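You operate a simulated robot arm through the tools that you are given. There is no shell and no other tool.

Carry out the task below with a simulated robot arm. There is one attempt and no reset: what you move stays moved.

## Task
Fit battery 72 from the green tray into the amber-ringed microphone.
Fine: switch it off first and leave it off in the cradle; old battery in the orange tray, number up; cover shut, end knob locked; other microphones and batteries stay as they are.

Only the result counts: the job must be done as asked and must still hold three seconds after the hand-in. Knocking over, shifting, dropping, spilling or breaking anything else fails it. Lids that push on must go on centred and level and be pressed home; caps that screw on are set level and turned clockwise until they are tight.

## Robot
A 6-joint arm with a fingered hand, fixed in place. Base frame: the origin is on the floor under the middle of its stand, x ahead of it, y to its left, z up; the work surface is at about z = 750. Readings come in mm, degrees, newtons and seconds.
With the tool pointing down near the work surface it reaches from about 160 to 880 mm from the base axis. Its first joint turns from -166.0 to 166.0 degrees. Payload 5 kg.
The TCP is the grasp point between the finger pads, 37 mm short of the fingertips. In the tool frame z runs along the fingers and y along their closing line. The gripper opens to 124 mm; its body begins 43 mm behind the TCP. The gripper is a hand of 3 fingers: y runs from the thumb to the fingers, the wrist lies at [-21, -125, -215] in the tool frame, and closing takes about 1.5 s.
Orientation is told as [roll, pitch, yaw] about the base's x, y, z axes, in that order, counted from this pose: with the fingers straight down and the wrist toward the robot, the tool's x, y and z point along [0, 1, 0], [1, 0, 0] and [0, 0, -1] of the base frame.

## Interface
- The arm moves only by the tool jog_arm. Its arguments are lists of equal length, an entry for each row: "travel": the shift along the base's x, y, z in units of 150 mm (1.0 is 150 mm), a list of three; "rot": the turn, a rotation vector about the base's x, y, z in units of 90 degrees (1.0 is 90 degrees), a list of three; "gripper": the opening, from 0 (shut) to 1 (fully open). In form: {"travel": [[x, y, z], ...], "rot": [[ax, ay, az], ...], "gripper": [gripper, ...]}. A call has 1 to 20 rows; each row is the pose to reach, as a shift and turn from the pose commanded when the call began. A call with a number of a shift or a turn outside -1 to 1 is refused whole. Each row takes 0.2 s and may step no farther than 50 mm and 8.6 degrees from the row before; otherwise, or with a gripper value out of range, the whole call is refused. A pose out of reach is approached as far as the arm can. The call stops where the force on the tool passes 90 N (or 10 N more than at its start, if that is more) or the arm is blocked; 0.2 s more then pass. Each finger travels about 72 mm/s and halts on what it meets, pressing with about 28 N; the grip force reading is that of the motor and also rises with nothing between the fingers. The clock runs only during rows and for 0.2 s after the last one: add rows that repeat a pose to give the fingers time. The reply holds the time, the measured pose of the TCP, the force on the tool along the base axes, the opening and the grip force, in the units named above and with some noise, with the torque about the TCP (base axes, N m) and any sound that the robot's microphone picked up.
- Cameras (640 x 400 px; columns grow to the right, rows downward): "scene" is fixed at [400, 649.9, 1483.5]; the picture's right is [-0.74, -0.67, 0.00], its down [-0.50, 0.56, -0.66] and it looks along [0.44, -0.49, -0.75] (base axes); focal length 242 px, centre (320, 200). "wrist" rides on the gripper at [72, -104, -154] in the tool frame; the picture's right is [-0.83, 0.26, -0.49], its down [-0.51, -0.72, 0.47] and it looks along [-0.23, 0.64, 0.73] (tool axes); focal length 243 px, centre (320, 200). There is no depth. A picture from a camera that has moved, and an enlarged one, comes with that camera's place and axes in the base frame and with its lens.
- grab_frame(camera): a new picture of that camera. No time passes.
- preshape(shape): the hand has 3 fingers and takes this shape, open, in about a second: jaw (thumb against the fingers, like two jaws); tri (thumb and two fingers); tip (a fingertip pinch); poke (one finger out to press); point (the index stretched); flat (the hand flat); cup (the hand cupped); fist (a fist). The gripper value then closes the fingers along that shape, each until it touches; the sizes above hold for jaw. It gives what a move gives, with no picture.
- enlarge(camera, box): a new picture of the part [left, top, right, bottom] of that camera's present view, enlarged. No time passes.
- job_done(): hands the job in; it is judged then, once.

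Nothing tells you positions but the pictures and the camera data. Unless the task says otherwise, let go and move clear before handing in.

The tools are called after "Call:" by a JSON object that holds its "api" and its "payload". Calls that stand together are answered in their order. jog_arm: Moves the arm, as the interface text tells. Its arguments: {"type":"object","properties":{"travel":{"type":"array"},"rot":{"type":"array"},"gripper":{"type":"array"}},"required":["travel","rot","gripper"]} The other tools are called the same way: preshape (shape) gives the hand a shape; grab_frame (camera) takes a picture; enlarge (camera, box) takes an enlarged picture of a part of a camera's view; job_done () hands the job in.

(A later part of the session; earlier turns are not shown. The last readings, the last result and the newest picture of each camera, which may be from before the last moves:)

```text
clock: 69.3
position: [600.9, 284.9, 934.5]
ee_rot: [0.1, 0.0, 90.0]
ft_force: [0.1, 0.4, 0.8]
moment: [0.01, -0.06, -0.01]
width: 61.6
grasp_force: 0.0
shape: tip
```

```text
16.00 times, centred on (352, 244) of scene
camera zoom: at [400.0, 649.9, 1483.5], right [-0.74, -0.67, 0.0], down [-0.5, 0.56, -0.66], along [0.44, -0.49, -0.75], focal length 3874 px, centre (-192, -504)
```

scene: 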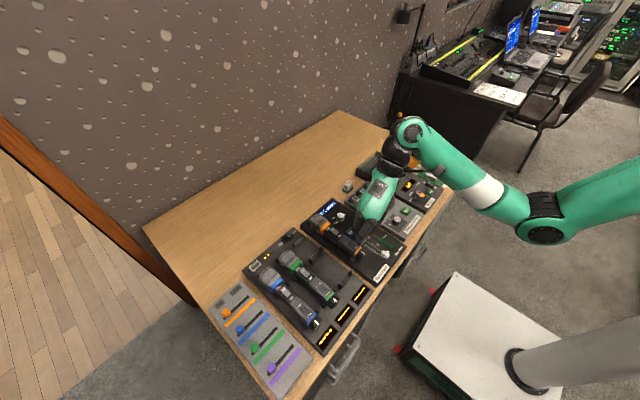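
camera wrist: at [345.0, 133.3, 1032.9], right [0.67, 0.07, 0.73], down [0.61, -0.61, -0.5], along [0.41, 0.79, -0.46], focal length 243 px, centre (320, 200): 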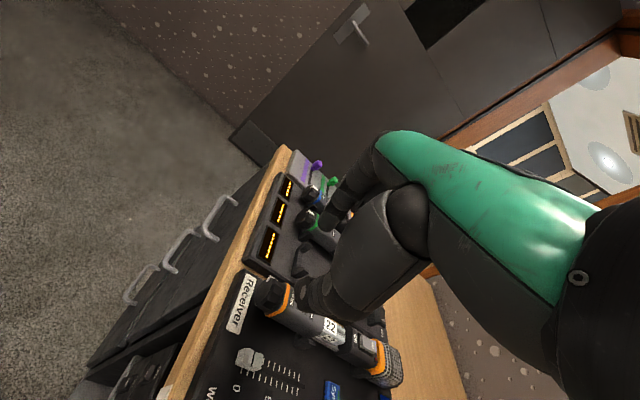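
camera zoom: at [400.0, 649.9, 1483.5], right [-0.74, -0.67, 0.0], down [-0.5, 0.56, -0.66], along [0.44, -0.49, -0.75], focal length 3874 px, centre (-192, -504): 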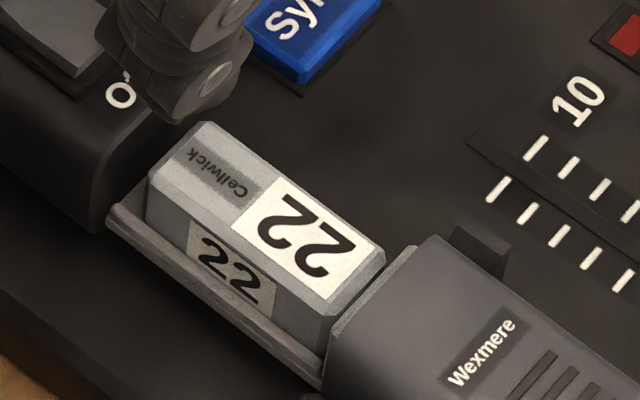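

The battery top is at z≈808, x 579–625, y centred at 287.5, and it stands about 11 mm above the bay walls. I'll close in the air to 24 mm and see how the fingertips meet, first in tip.

Call:
{"api": "jog_arm", "payload": {"travel": [[0, 0, 0], [0, 0, 0], [0, 0, 0], [0, 0, 0]], "rot": [[0, 0, 0], [0, 0, 0], [0, 0, 0], [0, 0, 0]], "gripper": [0.35, 0.25, 0.19, 0.19]}}

Call:
{"api": "enlarge", "payload": {"camera": "wrist", "box": [270, 190, 390, 300]}}

Call:
{"api": "enlarge", "payload": {"camera": "scene", "box": [330, 180, 390, 235]}}

Call:
{"api": "preshape", "payload": {"shape": "jaw"}}

Call:
{"api": "jog_arm", "payload": {"travel": [[0, 0, 0], [0, 0, 0], [0, 0, 0], [0, 0, 0], [0, 0, 0]], "rot": [[0, 0, 0], [0, 0, 0], [0, 0, 0], [0, 0, 0], [0, 0, 0]], "gripper": [0.6, 0.4, 0.25, 0.19, 0.19]}}

Call:
{"api": "enlarge", "payload": {"camera": "wrist", "box": [270, 190, 390, 300]}}

Call:
{"api": "enlarge", "payload": {"camera": "scene", "box": [330, 180, 390, 235]}}

```text
clock: 70.3
position: [601.1, 285.1, 933.9]
ee_rot: [0.0, -0.1, 90.0]
ft_force: [-0.6, 0.5, -0.6]
moment: [0.01, -0.01, -0.03]
width: 23.9
grasp_force: 0.1
shape: tip
```

```text
3.64 times, centred on (330, 245) of wrist
camera zoom: at [530.1, 180.6, 1088.1], right [0.83, 0.26, 0.49], down [0.51, -0.72, -0.47], along [0.23, 0.64, -0.73], focal length 882 px, centre (284, 36)
```

zoom: 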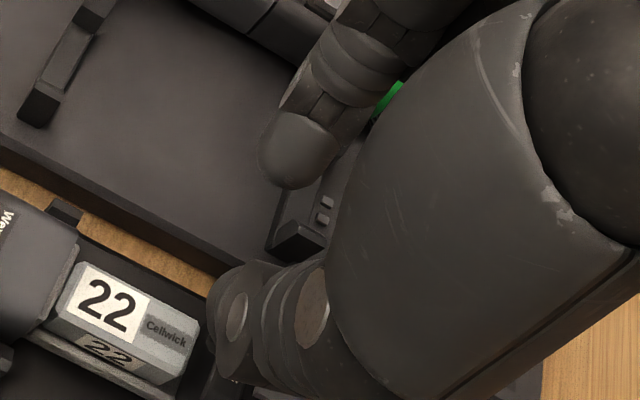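

```text
7.27 times, centred on (360, 208) of scene
camera zoom: at [400.0, 649.9, 1483.5], right [-0.74, -0.67, 0.0], down [-0.5, 0.56, -0.66], along [0.44, -0.49, -0.75], focal length 1761 px, centre (29, 146)
```

zoom: 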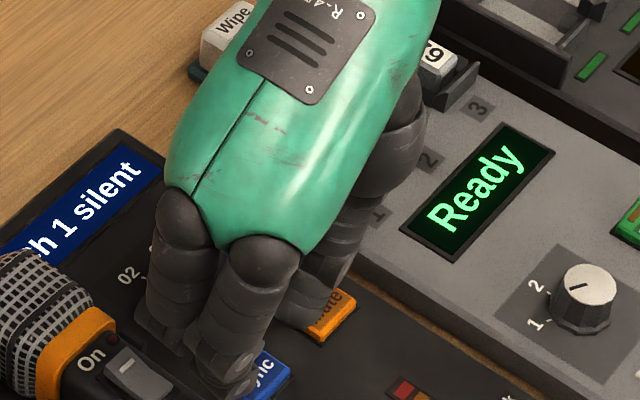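

```text
clock: 71.2
position: [602.3, 285.9, 934.0]
ee_rot: [-0.1, -0.1, 90.0]
ft_force: [-0.1, -0.2, 0.3]
moment: [-0.02, 0.02, 0.01]
width: 123.7
grasp_force: 0.1
shape: jaw
```

```text
clock: 72.4
position: [602.2, 285.9, 935.3]
ee_rot: [0.0, -0.1, 90.0]
ft_force: [-0.1, -0.4, 0.1]
moment: [-0.02, 0.0, -0.04]
width: 23.9
grasp_force: 0.0
shape: jaw
```

```text
3.64 times, centred on (330, 245) of wrist
camera zoom: at [530.1, 180.6, 1088.1], right [0.83, 0.26, 0.49], down [0.51, -0.72, -0.47], along [0.23, 0.64, -0.73], focal length 882 px, centre (284, 36)
```

zoom: 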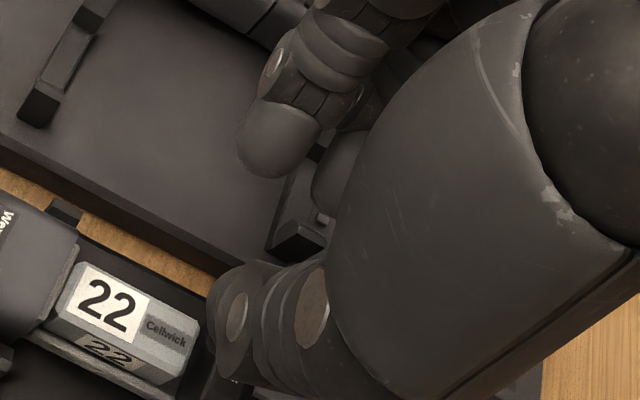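

```text
7.27 times, centred on (360, 208) of scene
camera zoom: at [400.0, 649.9, 1483.5], right [-0.74, -0.67, 0.0], down [-0.5, 0.56, -0.66], along [0.44, -0.49, -0.75], focal length 1761 px, centre (29, 146)
```

zoom: 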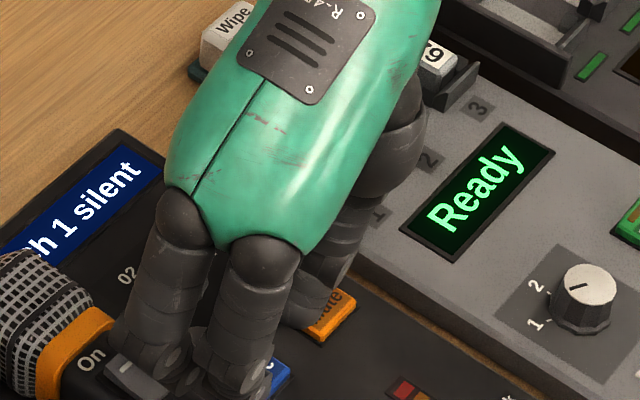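

The tips stay parallel with a true gap, so I'll use the jaw (two fingers plus thumb) for a stable battery grip. I'll centre at y=287.5 and descend partway.

Call:
{"api": "jog_arm", "payload": {"travel": [[0, 0.02, -0.2], [0, 0.02, -0.4], [0, 0.02, -0.55]], "rot": [[0, 0, 0], [0, 0, 0], [0, 0, 0]], "gripper": [0.34, 0.34, 0.34]}}

Call:
{"api": "enlarge", "payload": {"camera": "wrist", "box": [270, 190, 390, 300]}}

Call:
{"api": "enlarge", "payload": {"camera": "scene", "box": [330, 215, 380, 257]}}

```text
clock: 73.2
position: [602.2, 288.2, 850.5]
ee_rot: [0.1, -0.1, 90.1]
ft_force: [-0.8, 0.9, 0.6]
moment: [-0.02, -0.01, -0.01]
width: 41.6
grasp_force: 0.0
shape: jaw
```

```text
3.64 times, centred on (330, 245) of wrist
camera zoom: at [529.9, 184.0, 1004.6], right [0.83, 0.26, 0.49], down [0.51, -0.72, -0.47], along [0.23, 0.64, -0.73], focal length 882 px, centre (284, 36)
```

zoom: 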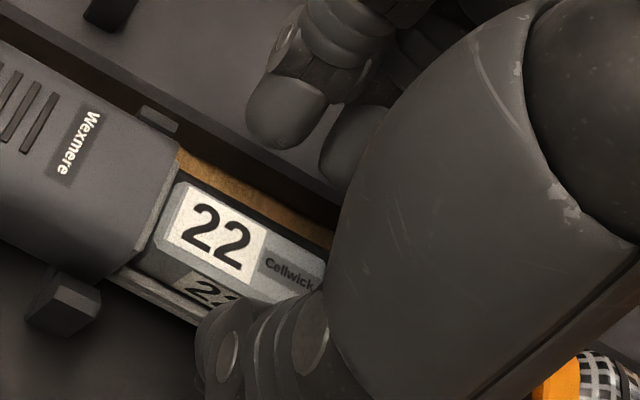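

```text
9.52 times, centred on (355, 236) of scene
camera zoom: at [400.0, 649.9, 1483.5], right [-0.74, -0.67, 0.0], down [-0.5, 0.56, -0.66], along [0.44, -0.49, -0.75], focal length 2306 px, centre (-13, -143)
```

zoom: 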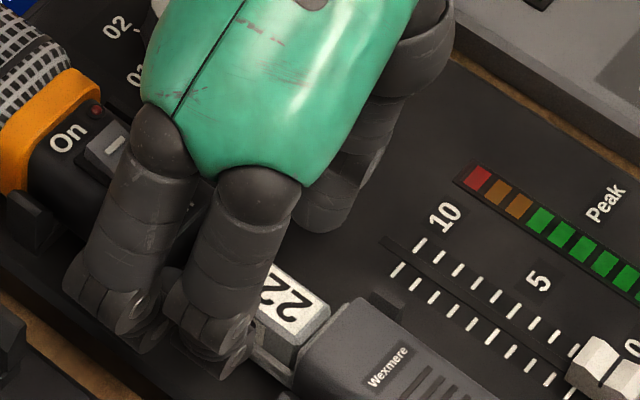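

The fingers fit between the black body and the sleeve lip. I'll shift 2 mm toward −x, lower to put the tips just above the bay walls, and close.

Call:
{"api": "jog_arm", "payload": {"travel": [[-0.013, -0.003, -0.06], [-0.013, -0.003, -0.115]], "rot": [[0, 0, 0], [0, 0, 0]], "gripper": [0.34, 0.34]}}

Call:
{"api": "jog_arm", "payload": {"travel": [[0, 0, 0], [0, 0, 0], [0, 0, 0], [0, 0, 0]], "rot": [[0, 0, 0], [0, 0, 0], [0, 0, 0], [0, 0, 0]], "gripper": [0.27, 0.2, 0.12, 0.05]}}

Call:
{"api": "enlarge", "payload": {"camera": "wrist", "box": [270, 190, 390, 300]}}

Call:
{"api": "enlarge", "payload": {"camera": "scene", "box": [330, 215, 380, 257]}}

```text
clock: 73.8
position: [600.9, 288.3, 833.4]
ee_rot: [-0.1, 0.0, 90.1]
ft_force: [0.6, -0.7, 0.8]
moment: [0.01, 0.0, 0.02]
width: 41.4
grasp_force: 0.0
shape: jaw
```

```text
clock: 74.8
position: [599.9, 288.4, 834.1]
ee_rot: [0.0, -0.1, 90.0]
ft_force: [0.8, 0.4, 0.5]
moment: [0.02, 0.0, -0.01]
width: 15.0
grasp_force: 27.5
shape: jaw
```

```text
3.64 times, centred on (330, 245) of wrist
camera zoom: at [527.5, 183.3, 987.6], right [0.83, 0.26, 0.49], down [0.51, -0.72, -0.47], along [0.23, 0.64, -0.73], focal length 882 px, centre (284, 36)
```

zoom: 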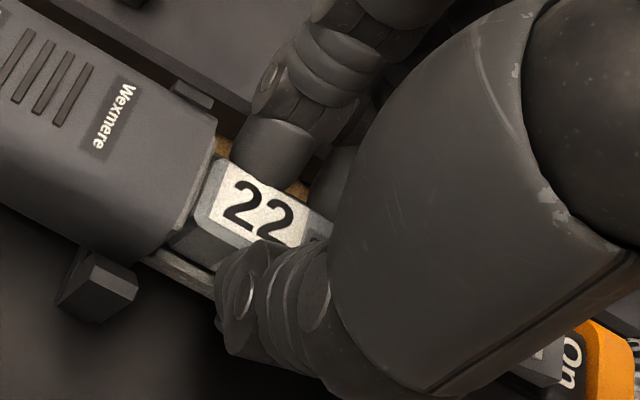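

```text
9.52 times, centred on (355, 236) of scene
camera zoom: at [400.0, 649.9, 1483.5], right [-0.74, -0.67, 0.0], down [-0.5, 0.56, -0.66], along [0.44, -0.49, -0.75], focal length 2306 px, centre (-13, -143)
```

zoom: 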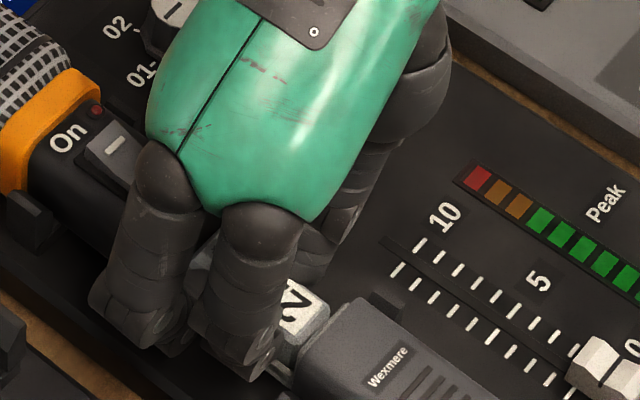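

The jaw is holding something at 27.5 N on the battery's sides. I'll lift 20 mm slowly and check that only the battery comes up.

Call:
{"api": "jog_arm", "payload": {"travel": [[0, 0, 0.03], [0, 0, 0.07], [0, 0, 0.12], [0, 0, 0.17]], "rot": [[0, 0, 0], [0, 0, 0], [0, 0, 0], [0, 0, 0]], "gripper": [0, 0, 0, 0]}}

Call:
{"api": "enlarge", "payload": {"camera": "wrist", "box": [270, 190, 390, 300]}}

Call:
{"api": "enlarge", "payload": {"camera": "scene", "box": [330, 215, 380, 257]}}

```text
clock: 75.8
position: [598.2, 286.7, 859.9]
ee_rot: [0.1, -0.1, 90.0]
ft_force: [-0.1, -0.7, -0.8]
moment: [-0.01, -0.01, -0.01]
width: 15.0
grasp_force: 27.7
shape: jaw
```

```text
3.64 times, centred on (330, 245) of wrist
camera zoom: at [527.2, 183.2, 1013.5], right [0.83, 0.26, 0.49], down [0.51, -0.72, -0.47], along [0.23, 0.64, -0.73], focal length 882 px, centre (284, 36)
```

zoom: 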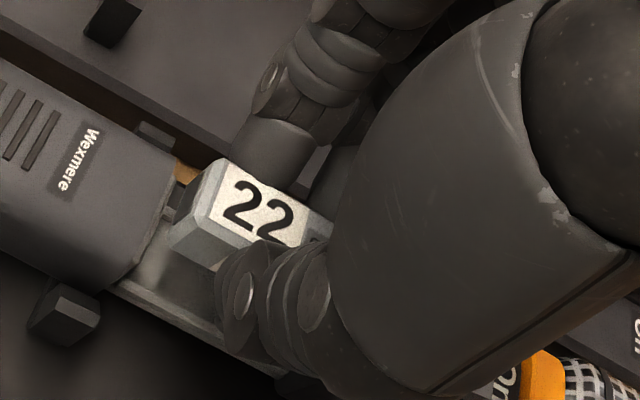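

```text
9.52 times, centred on (355, 236) of scene
camera zoom: at [400.0, 649.9, 1483.5], right [-0.74, -0.67, 0.0], down [-0.5, 0.56, -0.66], along [0.44, -0.49, -0.75], focal length 2306 px, centre (-13, -143)
```

zoom: 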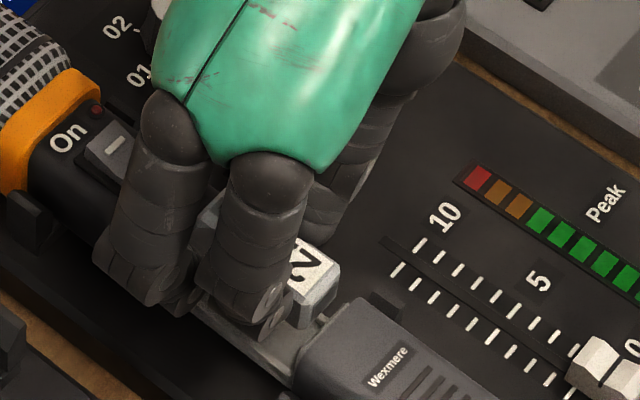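

Battery 22 came out cleanly and level, with the mic undisturbed. I'll carry it high toward the orange tray at about (695, −285), turning back to yaw 0 on the way.

Call:
{"api": "jog_arm", "payload": {"travel": [[0, 0, 0.3], [0, -0.15, 0.55], [0, -0.45, 0.65], [0, -0.75, 0.67], [0, -1.0, 0.67]], "rot": [[0, 0, 0], [0, 0, 0], [0, 0, -0.09], [0, 0, -0.18], [0, 0, -0.27]], "gripper": [0, 0, 0, 0, 0]}}

Call:
{"api": "jog_arm", "payload": {"travel": [[0.05, -0.3, 0], [0.1, -0.6, 0], [0.15, -0.9, 0], [0.15, -1.0, 0]], "rot": [[0, 0, -0.09], [0, 0, -0.18], [0, 0, -0.27], [0, 0, -0.36]], "gripper": [0, 0, 0, 0]}}

Call:
{"api": "grab_frame", "payload": {"camera": "scene"}}

Call:
{"api": "grab_frame", "payload": {"camera": "wrist"}}

```text
clock: 77.0
position: [599.0, 138.7, 960.5]
ee_rot: [0.1, -0.1, 65.5]
ft_force: [-0.5, 0.6, -0.3]
moment: [-0.03, 0.03, -0.01]
width: 15.0
grasp_force: 28.0
shape: jaw
```

```text
clock: 78.0
position: [622.9, -12.4, 958.6]
ee_rot: [0.1, -0.1, 33.2]
ft_force: [0.7, 0.3, -0.8]
moment: [-0.03, 0.02, -0.04]
width: 14.9
grasp_force: 27.7
shape: jaw
```

```text
taken
```

scene: 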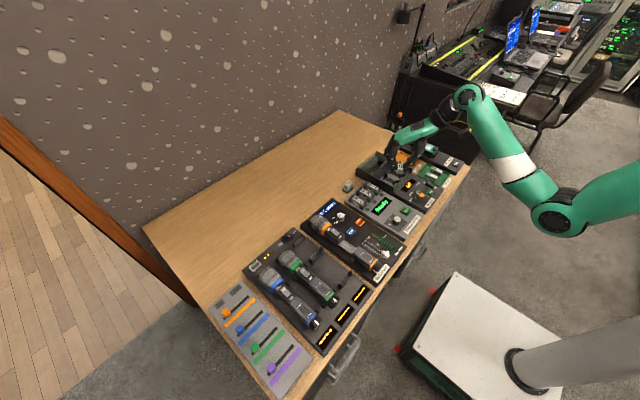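

```text
taken
camera wrist: at [495.8, -9.1, 1114.1], right [0.67, -0.55, 0.49], down [-0.33, -0.82, -0.47], along [0.66, 0.16, -0.73], focal length 243 px, centre (320, 200)
```

wrist: 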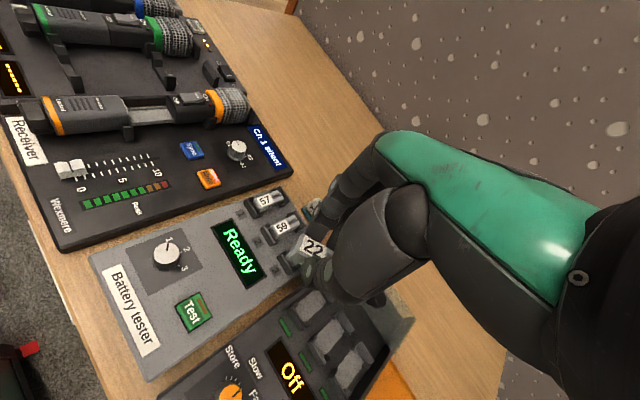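

All is steady. I'll continue to above the orange tray.

Call:
{"api": "jog_arm", "payload": {"travel": [[0.1, -0.3, 0], [0.2, -0.6, 0], [0.3, -0.9, 0], [0.35, -1.0, 0]], "rot": [[0, 0, -0.09], [0, 0, -0.18], [0, 0, -0.27], [0, 0, -0.36]], "gripper": [0, 0, 0, 0]}}

Call:
{"api": "jog_arm", "payload": {"travel": [[0.04, -0.3, 0], [0.08, -0.6, 0], [0.13, -0.82, 0]], "rot": [[0, 0, -0.01], [0, 0, -0.01], [0, 0, -0.01]], "gripper": [0, 0, 0]}}

Call:
{"api": "enlarge", "payload": {"camera": "scene", "box": [370, 110, 470, 190]}}

Call:
{"api": "grab_frame", "payload": {"camera": "wrist"}}

```text
clock: 79.0
position: [675.4, -162.7, 959.3]
ee_rot: [0.1, -0.2, 0.8]
ft_force: [0.6, 0.2, -0.8]
moment: [0.01, 0.02, -0.02]
width: 14.9
grasp_force: 27.5
shape: jaw
```

```text
clock: 79.8
position: [693.5, -285.1, 959.7]
ee_rot: [0.0, -0.1, 0.0]
ft_force: [0.2, -0.2, -0.6]
moment: [-0.04, 0.02, 0.01]
width: 15.0
grasp_force: 28.0
shape: jaw
```

```text
5.00 times, centred on (420, 150) of scene
camera zoom: at [400.0, 649.9, 1483.5], right [-0.74, -0.67, 0.0], down [-0.5, 0.56, -0.66], along [0.44, -0.49, -0.75], focal length 1211 px, centre (-180, 450)
```

zoom: 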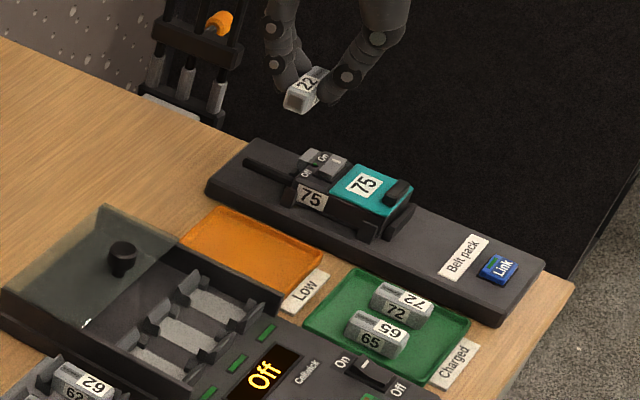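

```text
taken
camera wrist: at [589.8, -212.2, 1113.7], right [0.26, -0.83, 0.49], down [-0.72, -0.51, -0.47], along [0.64, -0.23, -0.73], focal length 243 px, centre (320, 200)
```

wrist: 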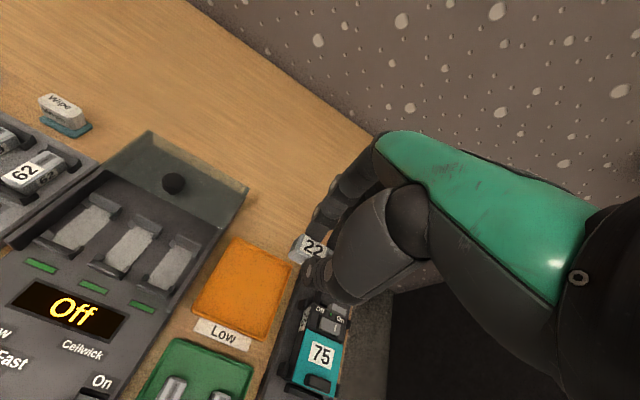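

Battery 22 is above the tray area. I'll zoom in on the tray to place it precisely.

Call:
{"api": "enlarge", "payload": {"camera": "wrist", "box": [180, 220, 340, 350]}}

Call:
{"api": "enlarge", "payload": {"camera": "scene", "box": [400, 145, 440, 175]}}

```text
3.08 times, centred on (260, 285) of wrist
camera zoom: at [589.8, -212.2, 1113.7], right [0.26, -0.83, 0.49], down [-0.72, -0.51, -0.47], along [0.64, -0.23, -0.73], focal length 746 px, centre (505, -62)
```

zoom: 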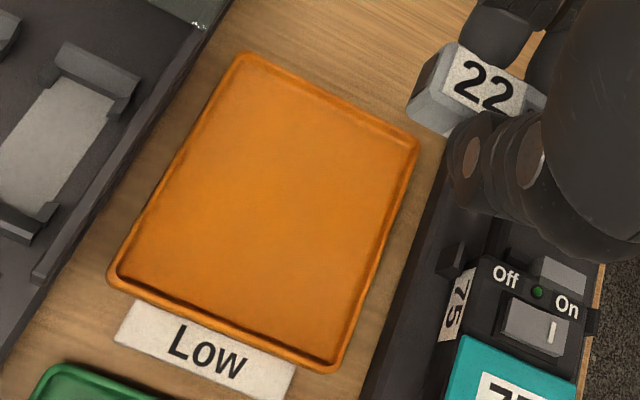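

```text
13.33 times, centred on (420, 160) of scene
camera zoom: at [400.0, 649.9, 1483.5], right [-0.74, -0.67, 0.0], down [-0.5, 0.56, -0.66], along [0.44, -0.49, -0.75], focal length 3228 px, centre (-1013, 733)
```

zoom: 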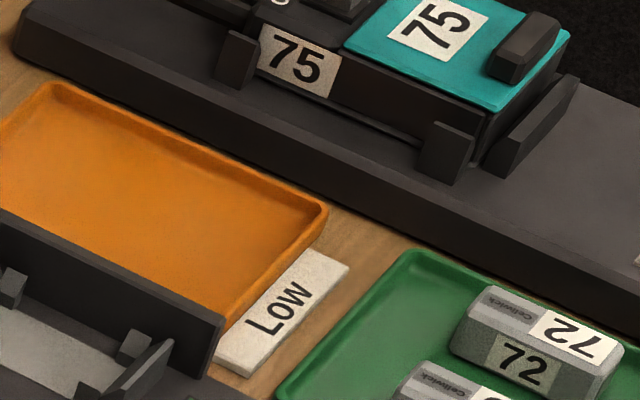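

The orange tray spans x 643–750 and y −318 to −217, so its centre is about (697, −268). I'll lower battery 22 over that centre.

Call:
{"api": "jog_arm", "payload": {"travel": [[0.02, 0.128, -0.25], [0.02, 0.128, -0.55], [0.02, 0.128, -0.85], [0.02, 0.128, -0.99]], "rot": [[0, 0, 0], [0, 0, 0], [0, 0, 0], [0, 0, 0]], "gripper": [0, 0, 0, 0]}}

Call:
{"api": "enlarge", "payload": {"camera": "scene", "box": [390, 125, 450, 175]}}

Call:
{"api": "enlarge", "payload": {"camera": "wrist", "box": [220, 160, 400, 300]}}

```text
clock: 80.8
position: [697.0, -264.7, 810.8]
ee_rot: [0.0, -0.1, 0.0]
ft_force: [0.0, 0.6, -0.5]
moment: [0.0, 0.03, 0.02]
width: 14.9
grasp_force: 28.2
shape: jaw
```

```text
8.00 times, centred on (420, 150) of scene
camera zoom: at [400.0, 649.9, 1483.5], right [-0.74, -0.67, 0.0], down [-0.5, 0.56, -0.66], along [0.44, -0.49, -0.75], focal length 1937 px, centre (-480, 600)
```

zoom: 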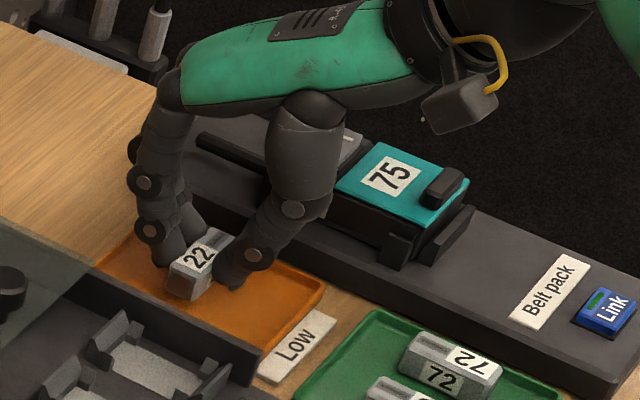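

```text
2.86 times, centred on (310, 230) of wrist
camera zoom: at [593.3, -192.4, 965.1], right [0.26, -0.83, 0.49], down [-0.72, -0.51, -0.47], along [0.64, -0.23, -0.73], focal length 693 px, centre (349, 114)
```

zoom: 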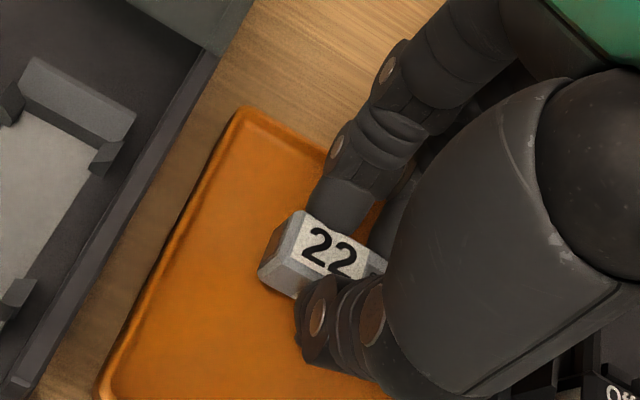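

Centred over the tray. I'll lower in small steps and watch for contact force.

Call:
{"api": "jog_arm", "payload": {"travel": [[0, 0, -0.02], [0, 0, -0.04], [0, 0, -0.05]], "rot": [[0, 0, 0], [0, 0, 0], [0, 0, 0]], "gripper": [0, 0, 0]}}

Call:
{"api": "jog_arm", "payload": {"travel": [[0, 0, -0.01], [0, 0, -0.02]], "rot": [[0, 0, 0], [0, 0, 0]], "gripper": [0, 0]}}

Call:
{"api": "enlarge", "payload": {"camera": "scene", "box": [400, 140, 430, 165]}}

```text
clock: 81.6
position: [697.1, -266.3, 805.1]
ee_rot: [0.0, -0.1, 0.1]
ft_force: [0.0, 0.4, -0.4]
moment: [0.01, 0.02, 0.0]
width: 14.8
grasp_force: 28.2
shape: jaw
```

```text
clock: 82.2
position: [697.8, -265.8, 800.9]
ee_rot: [0.1, -0.1, 0.0]
ft_force: [-0.3, -0.9, -0.4]
moment: [-0.01, 0.01, -0.01]
width: 14.8
grasp_force: 28.2
shape: jaw
```

```text
16.00 times, centred on (415, 152) of scene
camera zoom: at [400.0, 649.9, 1483.5], right [-0.74, -0.67, 0.0], down [-0.5, 0.56, -0.66], along [0.44, -0.49, -0.75], focal length 3874 px, centre (-1200, 960)
```

zoom: 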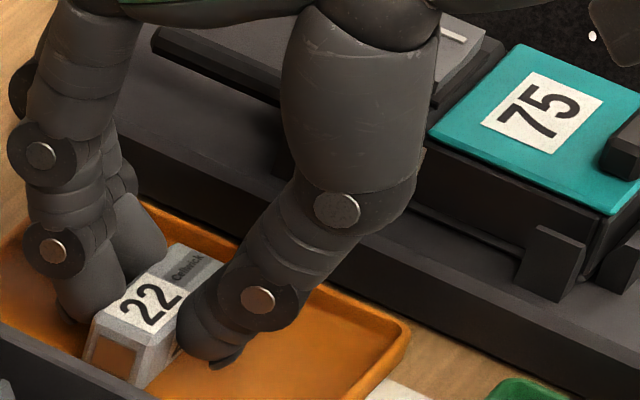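

No contact yet. I'll continue down a little at a time.

Call:
{"api": "jog_arm", "payload": {"travel": [[0, 0, -0.01], [0, 0, -0.02]], "rot": [[0, 0, 0], [0, 0, 0]], "gripper": [0, 0]}}

Call:
{"api": "jog_arm", "payload": {"travel": [[0, 0, -0.01]], "rot": [[0, 0, 0]], "gripper": [0]}}

Call:
{"api": "enlarge", "payload": {"camera": "scene", "box": [400, 140, 430, 165]}}

```text
clock: 82.8
position: [697.2, -266.3, 798.7]
ee_rot: [0.1, -0.1, 0.0]
ft_force: [-1.8, 1.2, 4.5]
moment: [0.02, 0.05, -0.01]
width: 15.0
grasp_force: 28.1
shape: jaw
```

```text
clock: 83.2
position: [698.0, -265.3, 799.0]
ee_rot: [-0.1, -0.2, 0.0]
ft_force: [-4.9, 2.1, 14.6]
moment: [0.06, 0.09, -0.02]
width: 15.4
grasp_force: 27.5
shape: jaw
```

```text
16.00 times, centred on (415, 152) of scene
camera zoom: at [400.0, 649.9, 1483.5], right [-0.74, -0.67, 0.0], down [-0.5, 0.56, -0.66], along [0.44, -0.49, -0.75], focal length 3874 px, centre (-1200, 960)
```

zoom: 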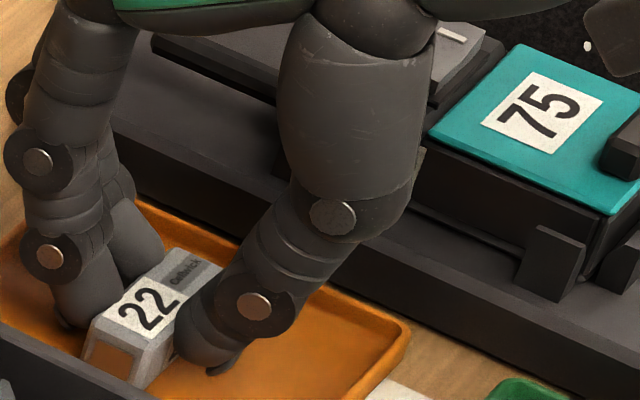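

Contact with the tray floor at about 15 N. I'll open gently and rise.

Call:
{"api": "jog_arm", "payload": {"travel": [[0, 0, 0.008], [0, 0, 0.012], [0, 0, 0.012], [0, 0, 0.012]], "rot": [[0, 0, 0], [0, 0, 0], [0, 0, 0], [0, 0, 0]], "gripper": [0.16, 0.22, 0.3, 0.36]}}

Call:
{"api": "jog_arm", "payload": {"travel": [[0, 0, 0.1], [0, 0, 0.3], [0, 0, 0.6], [0, 0, 0.9]], "rot": [[0, 0, 0], [0, 0, 0], [0, 0, 0], [0, 0, 0]], "gripper": [0.38, 0.38, 0.38, 0.38]}}

Call:
{"api": "enlarge", "payload": {"camera": "scene", "box": [380, 125, 460, 190]}}

Call:
{"api": "enlarge", "payload": {"camera": "wrist", "box": [180, 200, 360, 380]}}

```text
clock: 84.2
position: [697.1, -264.9, 797.9]
ee_rot: [0.0, 0.0, 0.0]
ft_force: [0.4, -0.8, 1.1]
moment: [-0.02, 0.03, 0.0]
width: 44.0
grasp_force: 0.1
shape: jaw
```

```text
clock: 85.2
position: [697.3, -266.4, 934.3]
ee_rot: [0.0, 0.1, 0.0]
ft_force: [-0.7, 0.9, -0.2]
moment: [0.0, -0.02, 0.01]
width: 46.6
grasp_force: 0.0
shape: jaw
```

```text
6.15 times, centred on (420, 158) of scene
camera zoom: at [400.0, 649.9, 1483.5], right [-0.74, -0.67, 0.0], down [-0.5, 0.56, -0.66], along [0.44, -0.49, -0.75], focal length 1490 px, centre (-295, 462)
```

zoom: 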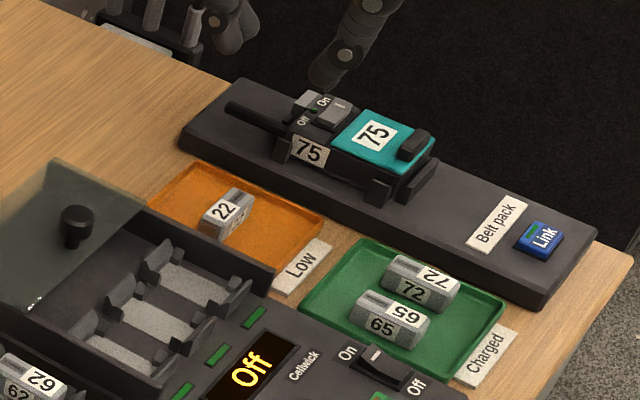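

```text
2.22 times, centred on (270, 290) of wrist
camera zoom: at [593.2, -193.8, 1087.6], right [0.26, -0.83, 0.49], down [-0.72, -0.51, -0.47], along [0.64, -0.23, -0.73], focal length 539 px, centre (431, 0)
```

zoom: 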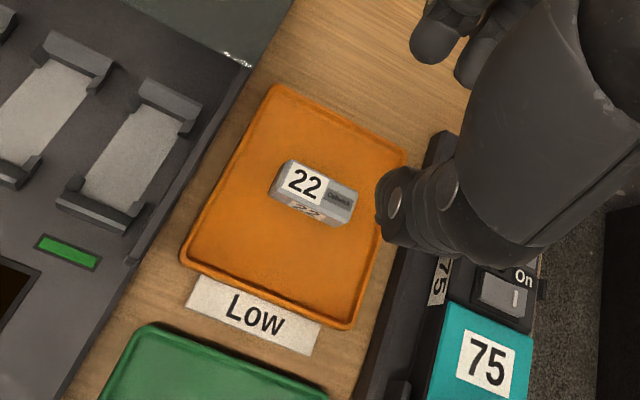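

Battery 22 lies in the orange tray, number up. Battery 72 must keep its orientation, so ideally I pick it with yaw +90, and I'll test whether that is reachable over the green tray, staying high.

Call:
{"api": "jog_arm", "payload": {"travel": [[-0.03, -0.01, 0], [-0.06, -0.02, 0], [-0.09, -0.03, 0], [-0.12, -0.04, 0], [-0.15, -0.05, 0], [-0.18, -0.06, 0], [-0.2, -0.07, 0], [-0.22, -0.08, 0], [-0.24, -0.09, 0], [-0.26, -0.1, 0], [-0.28, -0.11, -0.05], [-0.3, -0.13, -0.1]], "rot": [[0, 0, 0.0834], [0, 0, 0.1667], [0, 0, 0.25], [0, 0, 0.3334], [0, 0, 0.4167], [0, 0, 0.5], [0, 0, 0.5834], [0, 0, 0.6667], [0, 0, 0.75], [0, 0, 0.8334], [0, 0, 0.9167], [0, 0, 1.0]], "gripper": [0.38, 0.38, 0.38, 0.38, 0.38, 0.38, 0.38, 0.38, 0.38, 0.38, 0.38, 0.38]}}

Call:
{"api": "grab_frame", "payload": {"camera": "scene"}}

Call:
{"api": "grab_frame", "payload": {"camera": "wrist"}}

```text
clock: 87.8
position: [653.1, -284.9, 919.0]
ee_rot: [0.0, -0.1, 90.1]
ft_force: [0.3, -0.6, 0.3]
moment: [0.01, -0.02, 0.0]
width: 47.1
grasp_force: 0.1
shape: jaw
```

```text
taken
```

scene: 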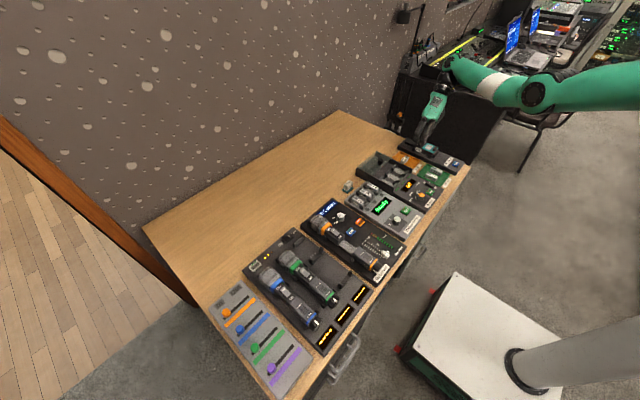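

```text
taken
camera wrist: at [580.6, -390.4, 1072.1], right [0.83, 0.26, 0.49], down [0.51, -0.72, -0.47], along [0.23, 0.64, -0.73], focal length 243 px, centre (320, 200)
```

wrist: 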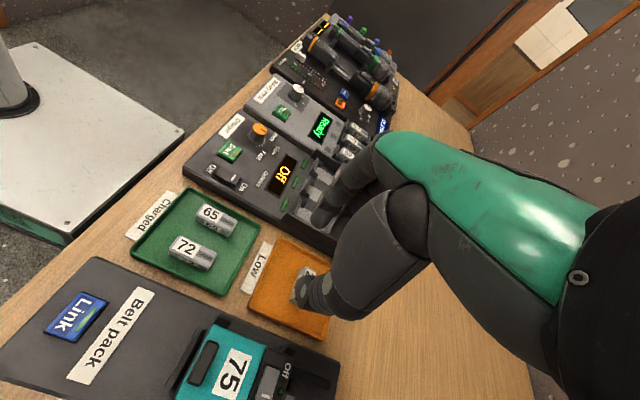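

Yaw +90 is fine here. I'll step toward battery 72's x position while staying well above everything.

Call:
{"api": "jog_arm", "payload": {"travel": [[-0.15, 0, -0.1], [-0.3, 0, -0.2], [-0.45, 0, -0.3], [-0.6, 0, -0.35]], "rot": [[0, 0, 0], [0, 0, 0], [0, 0, 0], [0, 0, 0]], "gripper": [0.38, 0.38, 0.38, 0.38]}}

Call:
{"api": "grab_frame", "payload": {"camera": "wrist"}}

Call:
{"api": "grab_frame", "payload": {"camera": "scene"}}

```text
clock: 88.8
position: [562.0, -285.2, 867.3]
ee_rot: [0.0, 0.0, 90.1]
ft_force: [-0.1, 0.1, -0.1]
moment: [0.0, 0.05, 0.02]
width: 46.9
grasp_force: 0.0
shape: jaw
```

```text
taken
camera wrist: at [490.0, -389.7, 1019.9], right [0.83, 0.26, 0.49], down [0.51, -0.72, -0.47], along [0.23, 0.64, -0.73], focal length 243 px, centre (320, 200)
```

wrist: 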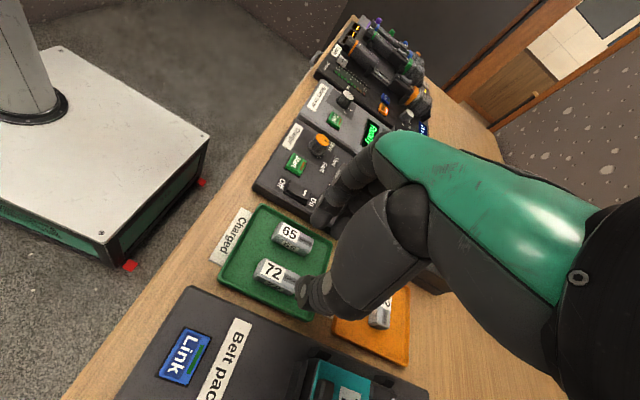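

```text
taken
```

scene: 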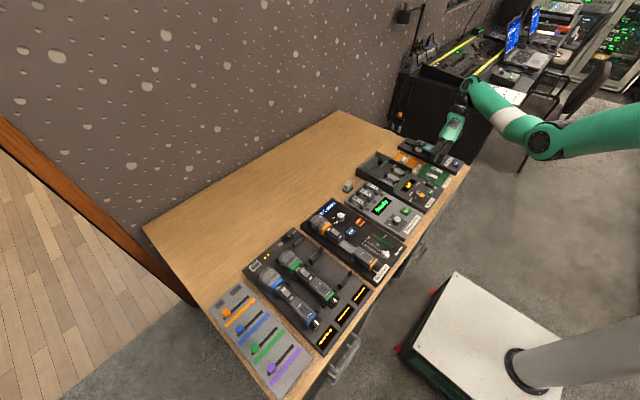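

Yaw +90 works over the green tray. I'll triangulate battery 72 precisely.

Call:
{"api": "enlarge", "payload": {"camera": "wrist", "box": [245, 250, 315, 305]}}

Call:
{"api": "enlarge", "payload": {"camera": "scene", "box": [420, 162, 450, 184]}}

Call:
{"api": "enlarge", "payload": {"camera": "wrist", "box": [200, 190, 380, 340]}}

```text
7.27 times, centred on (280, 278) of wrist
camera zoom: at [490.0, -389.7, 1019.9], right [0.83, 0.26, 0.49], down [0.51, -0.72, -0.47], along [0.23, 0.64, -0.73], focal length 1764 px, centre (611, -364)
```

zoom: 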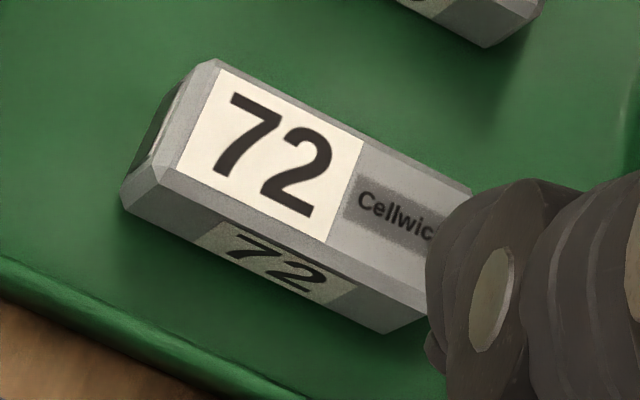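

```text
16.00 times, centred on (435, 173) of scene
camera zoom: at [400.0, 649.9, 1483.5], right [-0.74, -0.67, 0.0], down [-0.5, 0.56, -0.66], along [0.44, -0.49, -0.75], focal length 3874 px, centre (-1520, 632)
```

zoom: 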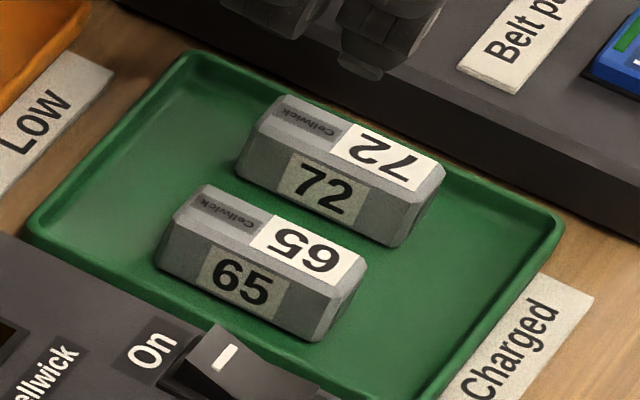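

```text
2.67 times, centred on (290, 265) of wrist
camera zoom: at [490.0, -389.7, 1019.9], right [0.83, 0.26, 0.49], down [0.51, -0.72, -0.47], along [0.23, 0.64, -0.73], focal length 647 px, centre (400, 27)
```

zoom: 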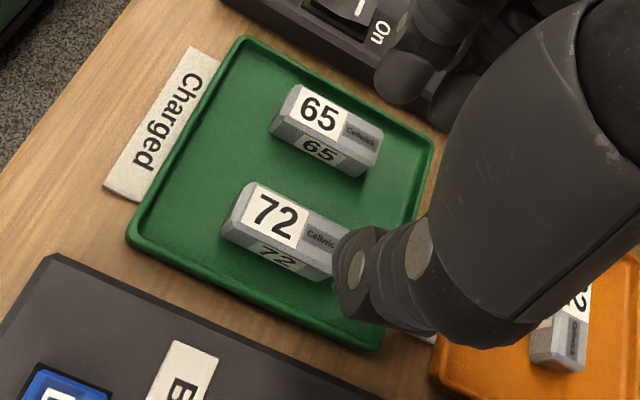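

Battery 72 is centred at x=555, y≈−293 with its top at z=774. The gap to battery 65 is only about 30 mm, so I'll narrow the opening and descend partway.

Call:
{"api": "jog_arm", "payload": {"travel": [[-0.063, -0.051, 0], [-0.063, -0.051, -0.1], [-0.063, -0.051, -0.22], [-0.063, -0.051, -0.34]], "rot": [[0, 0, 0], [0, 0, 0], [0, 0, 0], [0, 0, 0]], "gripper": [0.21, 0.21, 0.21, 0.21]}}

Call:
{"api": "enlarge", "payload": {"camera": "wrist", "box": [260, 180, 390, 300]}}

Call:
{"api": "enlarge", "payload": {"camera": "scene", "box": [410, 145, 460, 190]}}

```text
clock: 89.8
position: [552.9, -292.5, 814.7]
ee_rot: [0.0, 0.0, 90.0]
ft_force: [0.5, -0.3, -0.4]
moment: [0.01, 0.02, -0.02]
width: 26.7
grasp_force: 0.0
shape: jaw
```

```text
3.33 times, centred on (325, 240) of wrist
camera zoom: at [480.7, -397.9, 968.9], right [0.83, 0.26, 0.49], down [0.51, -0.72, -0.47], along [0.23, 0.64, -0.73], focal length 809 px, centre (303, 67)
```

zoom: 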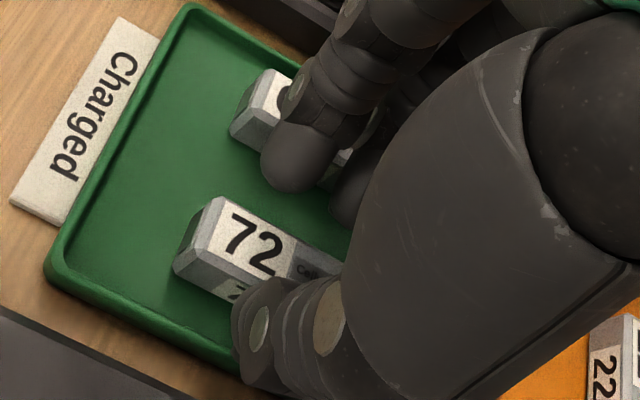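

```text
8.89 times, centred on (435, 168) of scene
camera zoom: at [400.0, 649.9, 1483.5], right [-0.74, -0.67, 0.0], down [-0.5, 0.56, -0.66], along [0.44, -0.49, -0.75], focal length 2152 px, centre (-702, 489)
```

zoom: 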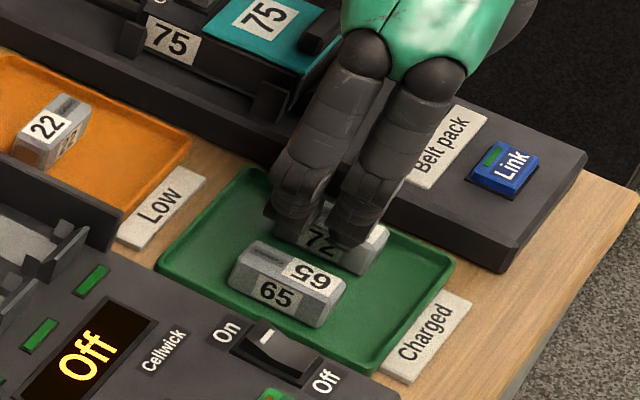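

The fingers straddle battery 72 and clear battery 65. I'll descend the last 15 mm and close.

Call:
{"api": "jog_arm", "payload": {"travel": [[0, 0.003, -0.05], [0, 0.003, -0.1]], "rot": [[0, 0, 0], [0, 0, 0]], "gripper": [0.21, 0.21]}}

Call:
{"api": "enlarge", "payload": {"camera": "scene", "box": [415, 155, 455, 187]}}

Call:
{"api": "enlarge", "payload": {"camera": "wrist", "box": [260, 180, 390, 300]}}

```text
clock: 90.4
position: [553.5, -293.7, 800.0]
ee_rot: [0.1, -0.1, 90.0]
ft_force: [-0.8, 0.1, 8.5]
moment: [0.15, -0.05, 0.01]
width: 26.4
grasp_force: 0.0
shape: jaw
```

```text
12.50 times, centred on (435, 171) of scene
camera zoom: at [400.0, 649.9, 1483.5], right [-0.74, -0.67, 0.0], down [-0.5, 0.56, -0.66], along [0.44, -0.49, -0.75], focal length 3027 px, centre (-1118, 562)
```

zoom: 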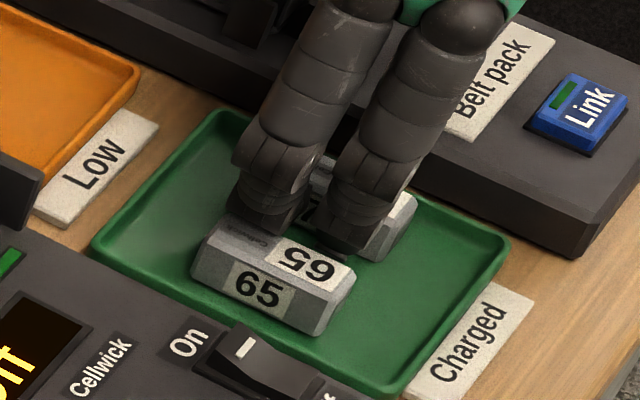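

```text
3.33 times, centred on (325, 240) of wrist
camera zoom: at [480.8, -397.5, 954.3], right [0.83, 0.26, 0.49], down [0.51, -0.72, -0.47], along [0.23, 0.64, -0.73], focal length 809 px, centre (303, 67)
```

zoom: 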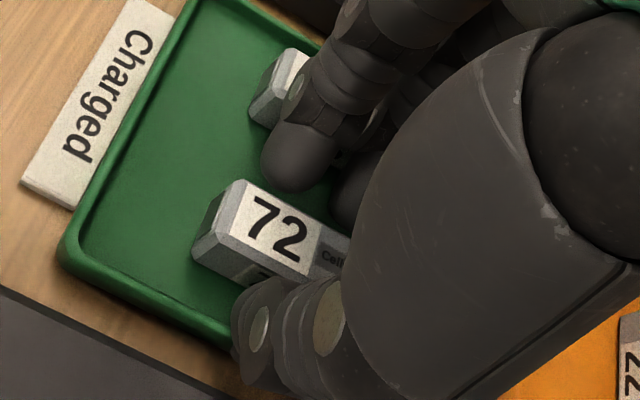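

There was light contact on the +y side, likely the finger grazing battery 65's edge. I'll rise, check battery 65, and narrow the opening.

Call:
{"api": "jog_arm", "payload": {"travel": [[0, 0, 0.05], [0, 0, 0.12]], "rot": [[0, 0, 0], [0, 0, 0]], "gripper": [0.21, 0.16]}}

Call:
{"api": "enlarge", "payload": {"camera": "scene", "box": [420, 162, 450, 184]}}

Call:
{"api": "enlarge", "payload": {"camera": "wrist", "box": [270, 190, 370, 290]}}

```text
clock: 91.0
position: [552.4, -292.1, 818.1]
ee_rot: [0.1, -0.1, 90.0]
ft_force: [0.1, 0.2, 0.1]
moment: [-0.04, 0.0, 0.02]
width: 20.2
grasp_force: 0.0
shape: jaw
```

```text
16.00 times, centred on (435, 173) of scene
camera zoom: at [400.0, 649.9, 1483.5], right [-0.74, -0.67, 0.0], down [-0.5, 0.56, -0.66], along [0.44, -0.49, -0.75], focal length 3874 px, centre (-1520, 632)
```

zoom: 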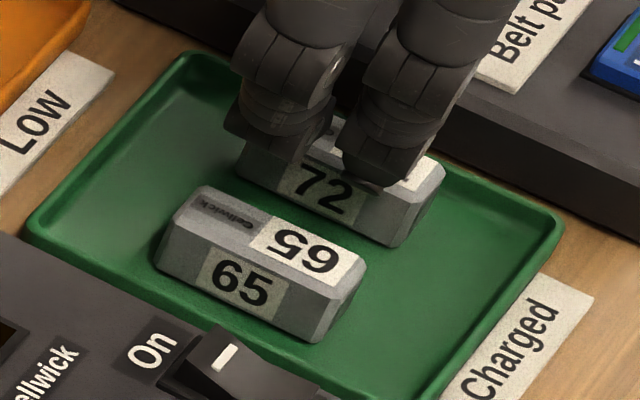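

```text
4.00 times, centred on (320, 240) of wrist
camera zoom: at [480.7, -396.9, 971.6], right [0.83, 0.26, 0.49], down [0.51, -0.72, -0.47], along [0.23, 0.64, -0.73], focal length 970 px, centre (320, 40)
```

zoom: 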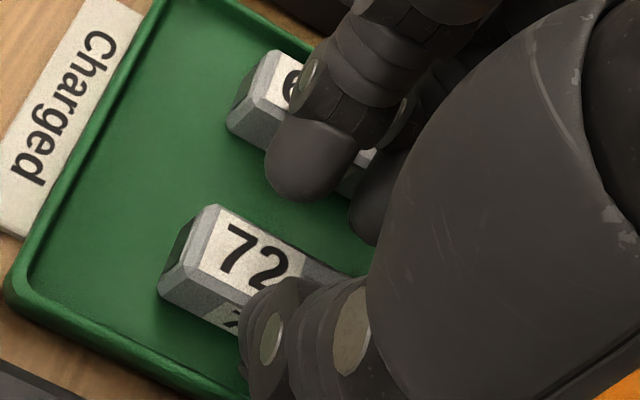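

Battery 65 is in the same place as before. With a narrower opening and a 1.5 mm shift toward −y, I'll descend again.

Call:
{"api": "jog_arm", "payload": {"travel": [[0, -0.011, -0.04], [0, -0.011, -0.08], [0, -0.011, -0.115]], "rot": [[0, 0, 0], [0, 0, 0], [0, 0, 0]], "gripper": [0.17, 0.17, 0.17]}}

Call:
{"api": "enlarge", "payload": {"camera": "scene", "box": [420, 162, 450, 184]}}

```text
clock: 91.8
position: [553.8, -294.4, 800.1]
ee_rot: [0.0, -0.1, 89.9]
ft_force: [-1.1, -0.2, 3.9]
moment: [-0.1, 0.04, -0.02]
width: 21.1
grasp_force: 0.0
shape: jaw
```

```text
16.00 times, centred on (435, 173) of scene
camera zoom: at [400.0, 649.9, 1483.5], right [-0.74, -0.67, 0.0], down [-0.5, 0.56, -0.66], along [0.44, -0.49, -0.75], focal length 3874 px, centre (-1520, 632)
```

zoom: 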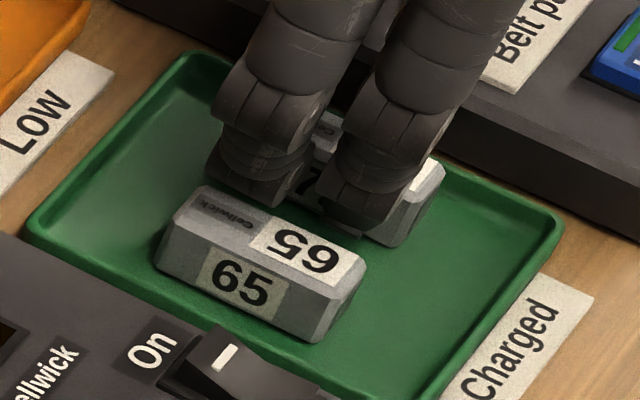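

Only light contact now, on the thumb side against the tray rim. I'll close on battery 72.

Call:
{"api": "jog_arm", "payload": {"travel": [[0, 0, 0.005], [0, 0, 0.005], [0, 0, 0.005], [0, 0, 0.005]], "rot": [[0, 0, 0], [0, 0, 0], [0, 0, 0], [0, 0, 0]], "gripper": [0.13, 0.08, 0.03, 0.0]}}

Call:
{"api": "enlarge", "payload": {"camera": "scene", "box": [420, 162, 450, 184]}}

Call:
{"api": "enlarge", "payload": {"camera": "wrist", "box": [270, 190, 370, 290]}}

```text
clock: 92.8
position: [553.4, -293.3, 800.7]
ee_rot: [0.0, -0.1, 89.9]
ft_force: [0.1, 0.3, -0.5]
moment: [0.01, 0.02, 0.02]
width: 14.4
grasp_force: 28.2
shape: jaw
```

```text
16.00 times, centred on (435, 173) of scene
camera zoom: at [400.0, 649.9, 1483.5], right [-0.74, -0.67, 0.0], down [-0.5, 0.56, -0.66], along [0.44, -0.49, -0.75], focal length 3874 px, centre (-1520, 632)
```

zoom: 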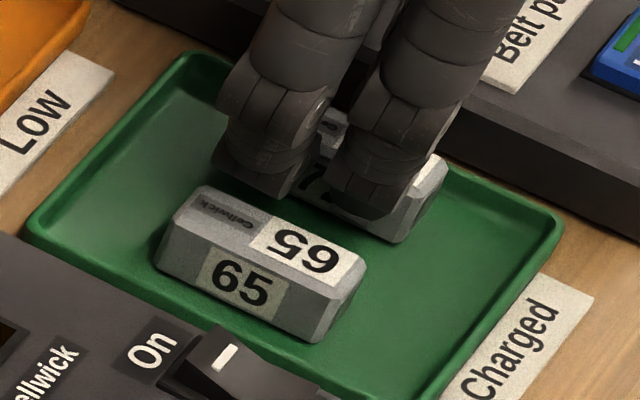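

```text
4.00 times, centred on (320, 240) of wrist
camera zoom: at [480.8, -398.6, 955.5], right [0.83, 0.26, 0.49], down [0.51, -0.72, -0.47], along [0.23, 0.64, -0.73], focal length 970 px, centre (320, 40)
```

zoom: 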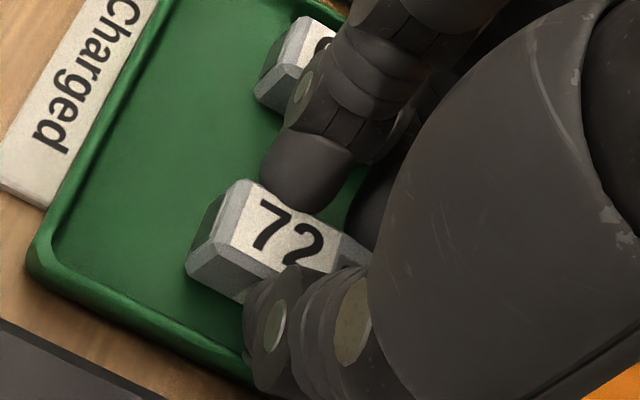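

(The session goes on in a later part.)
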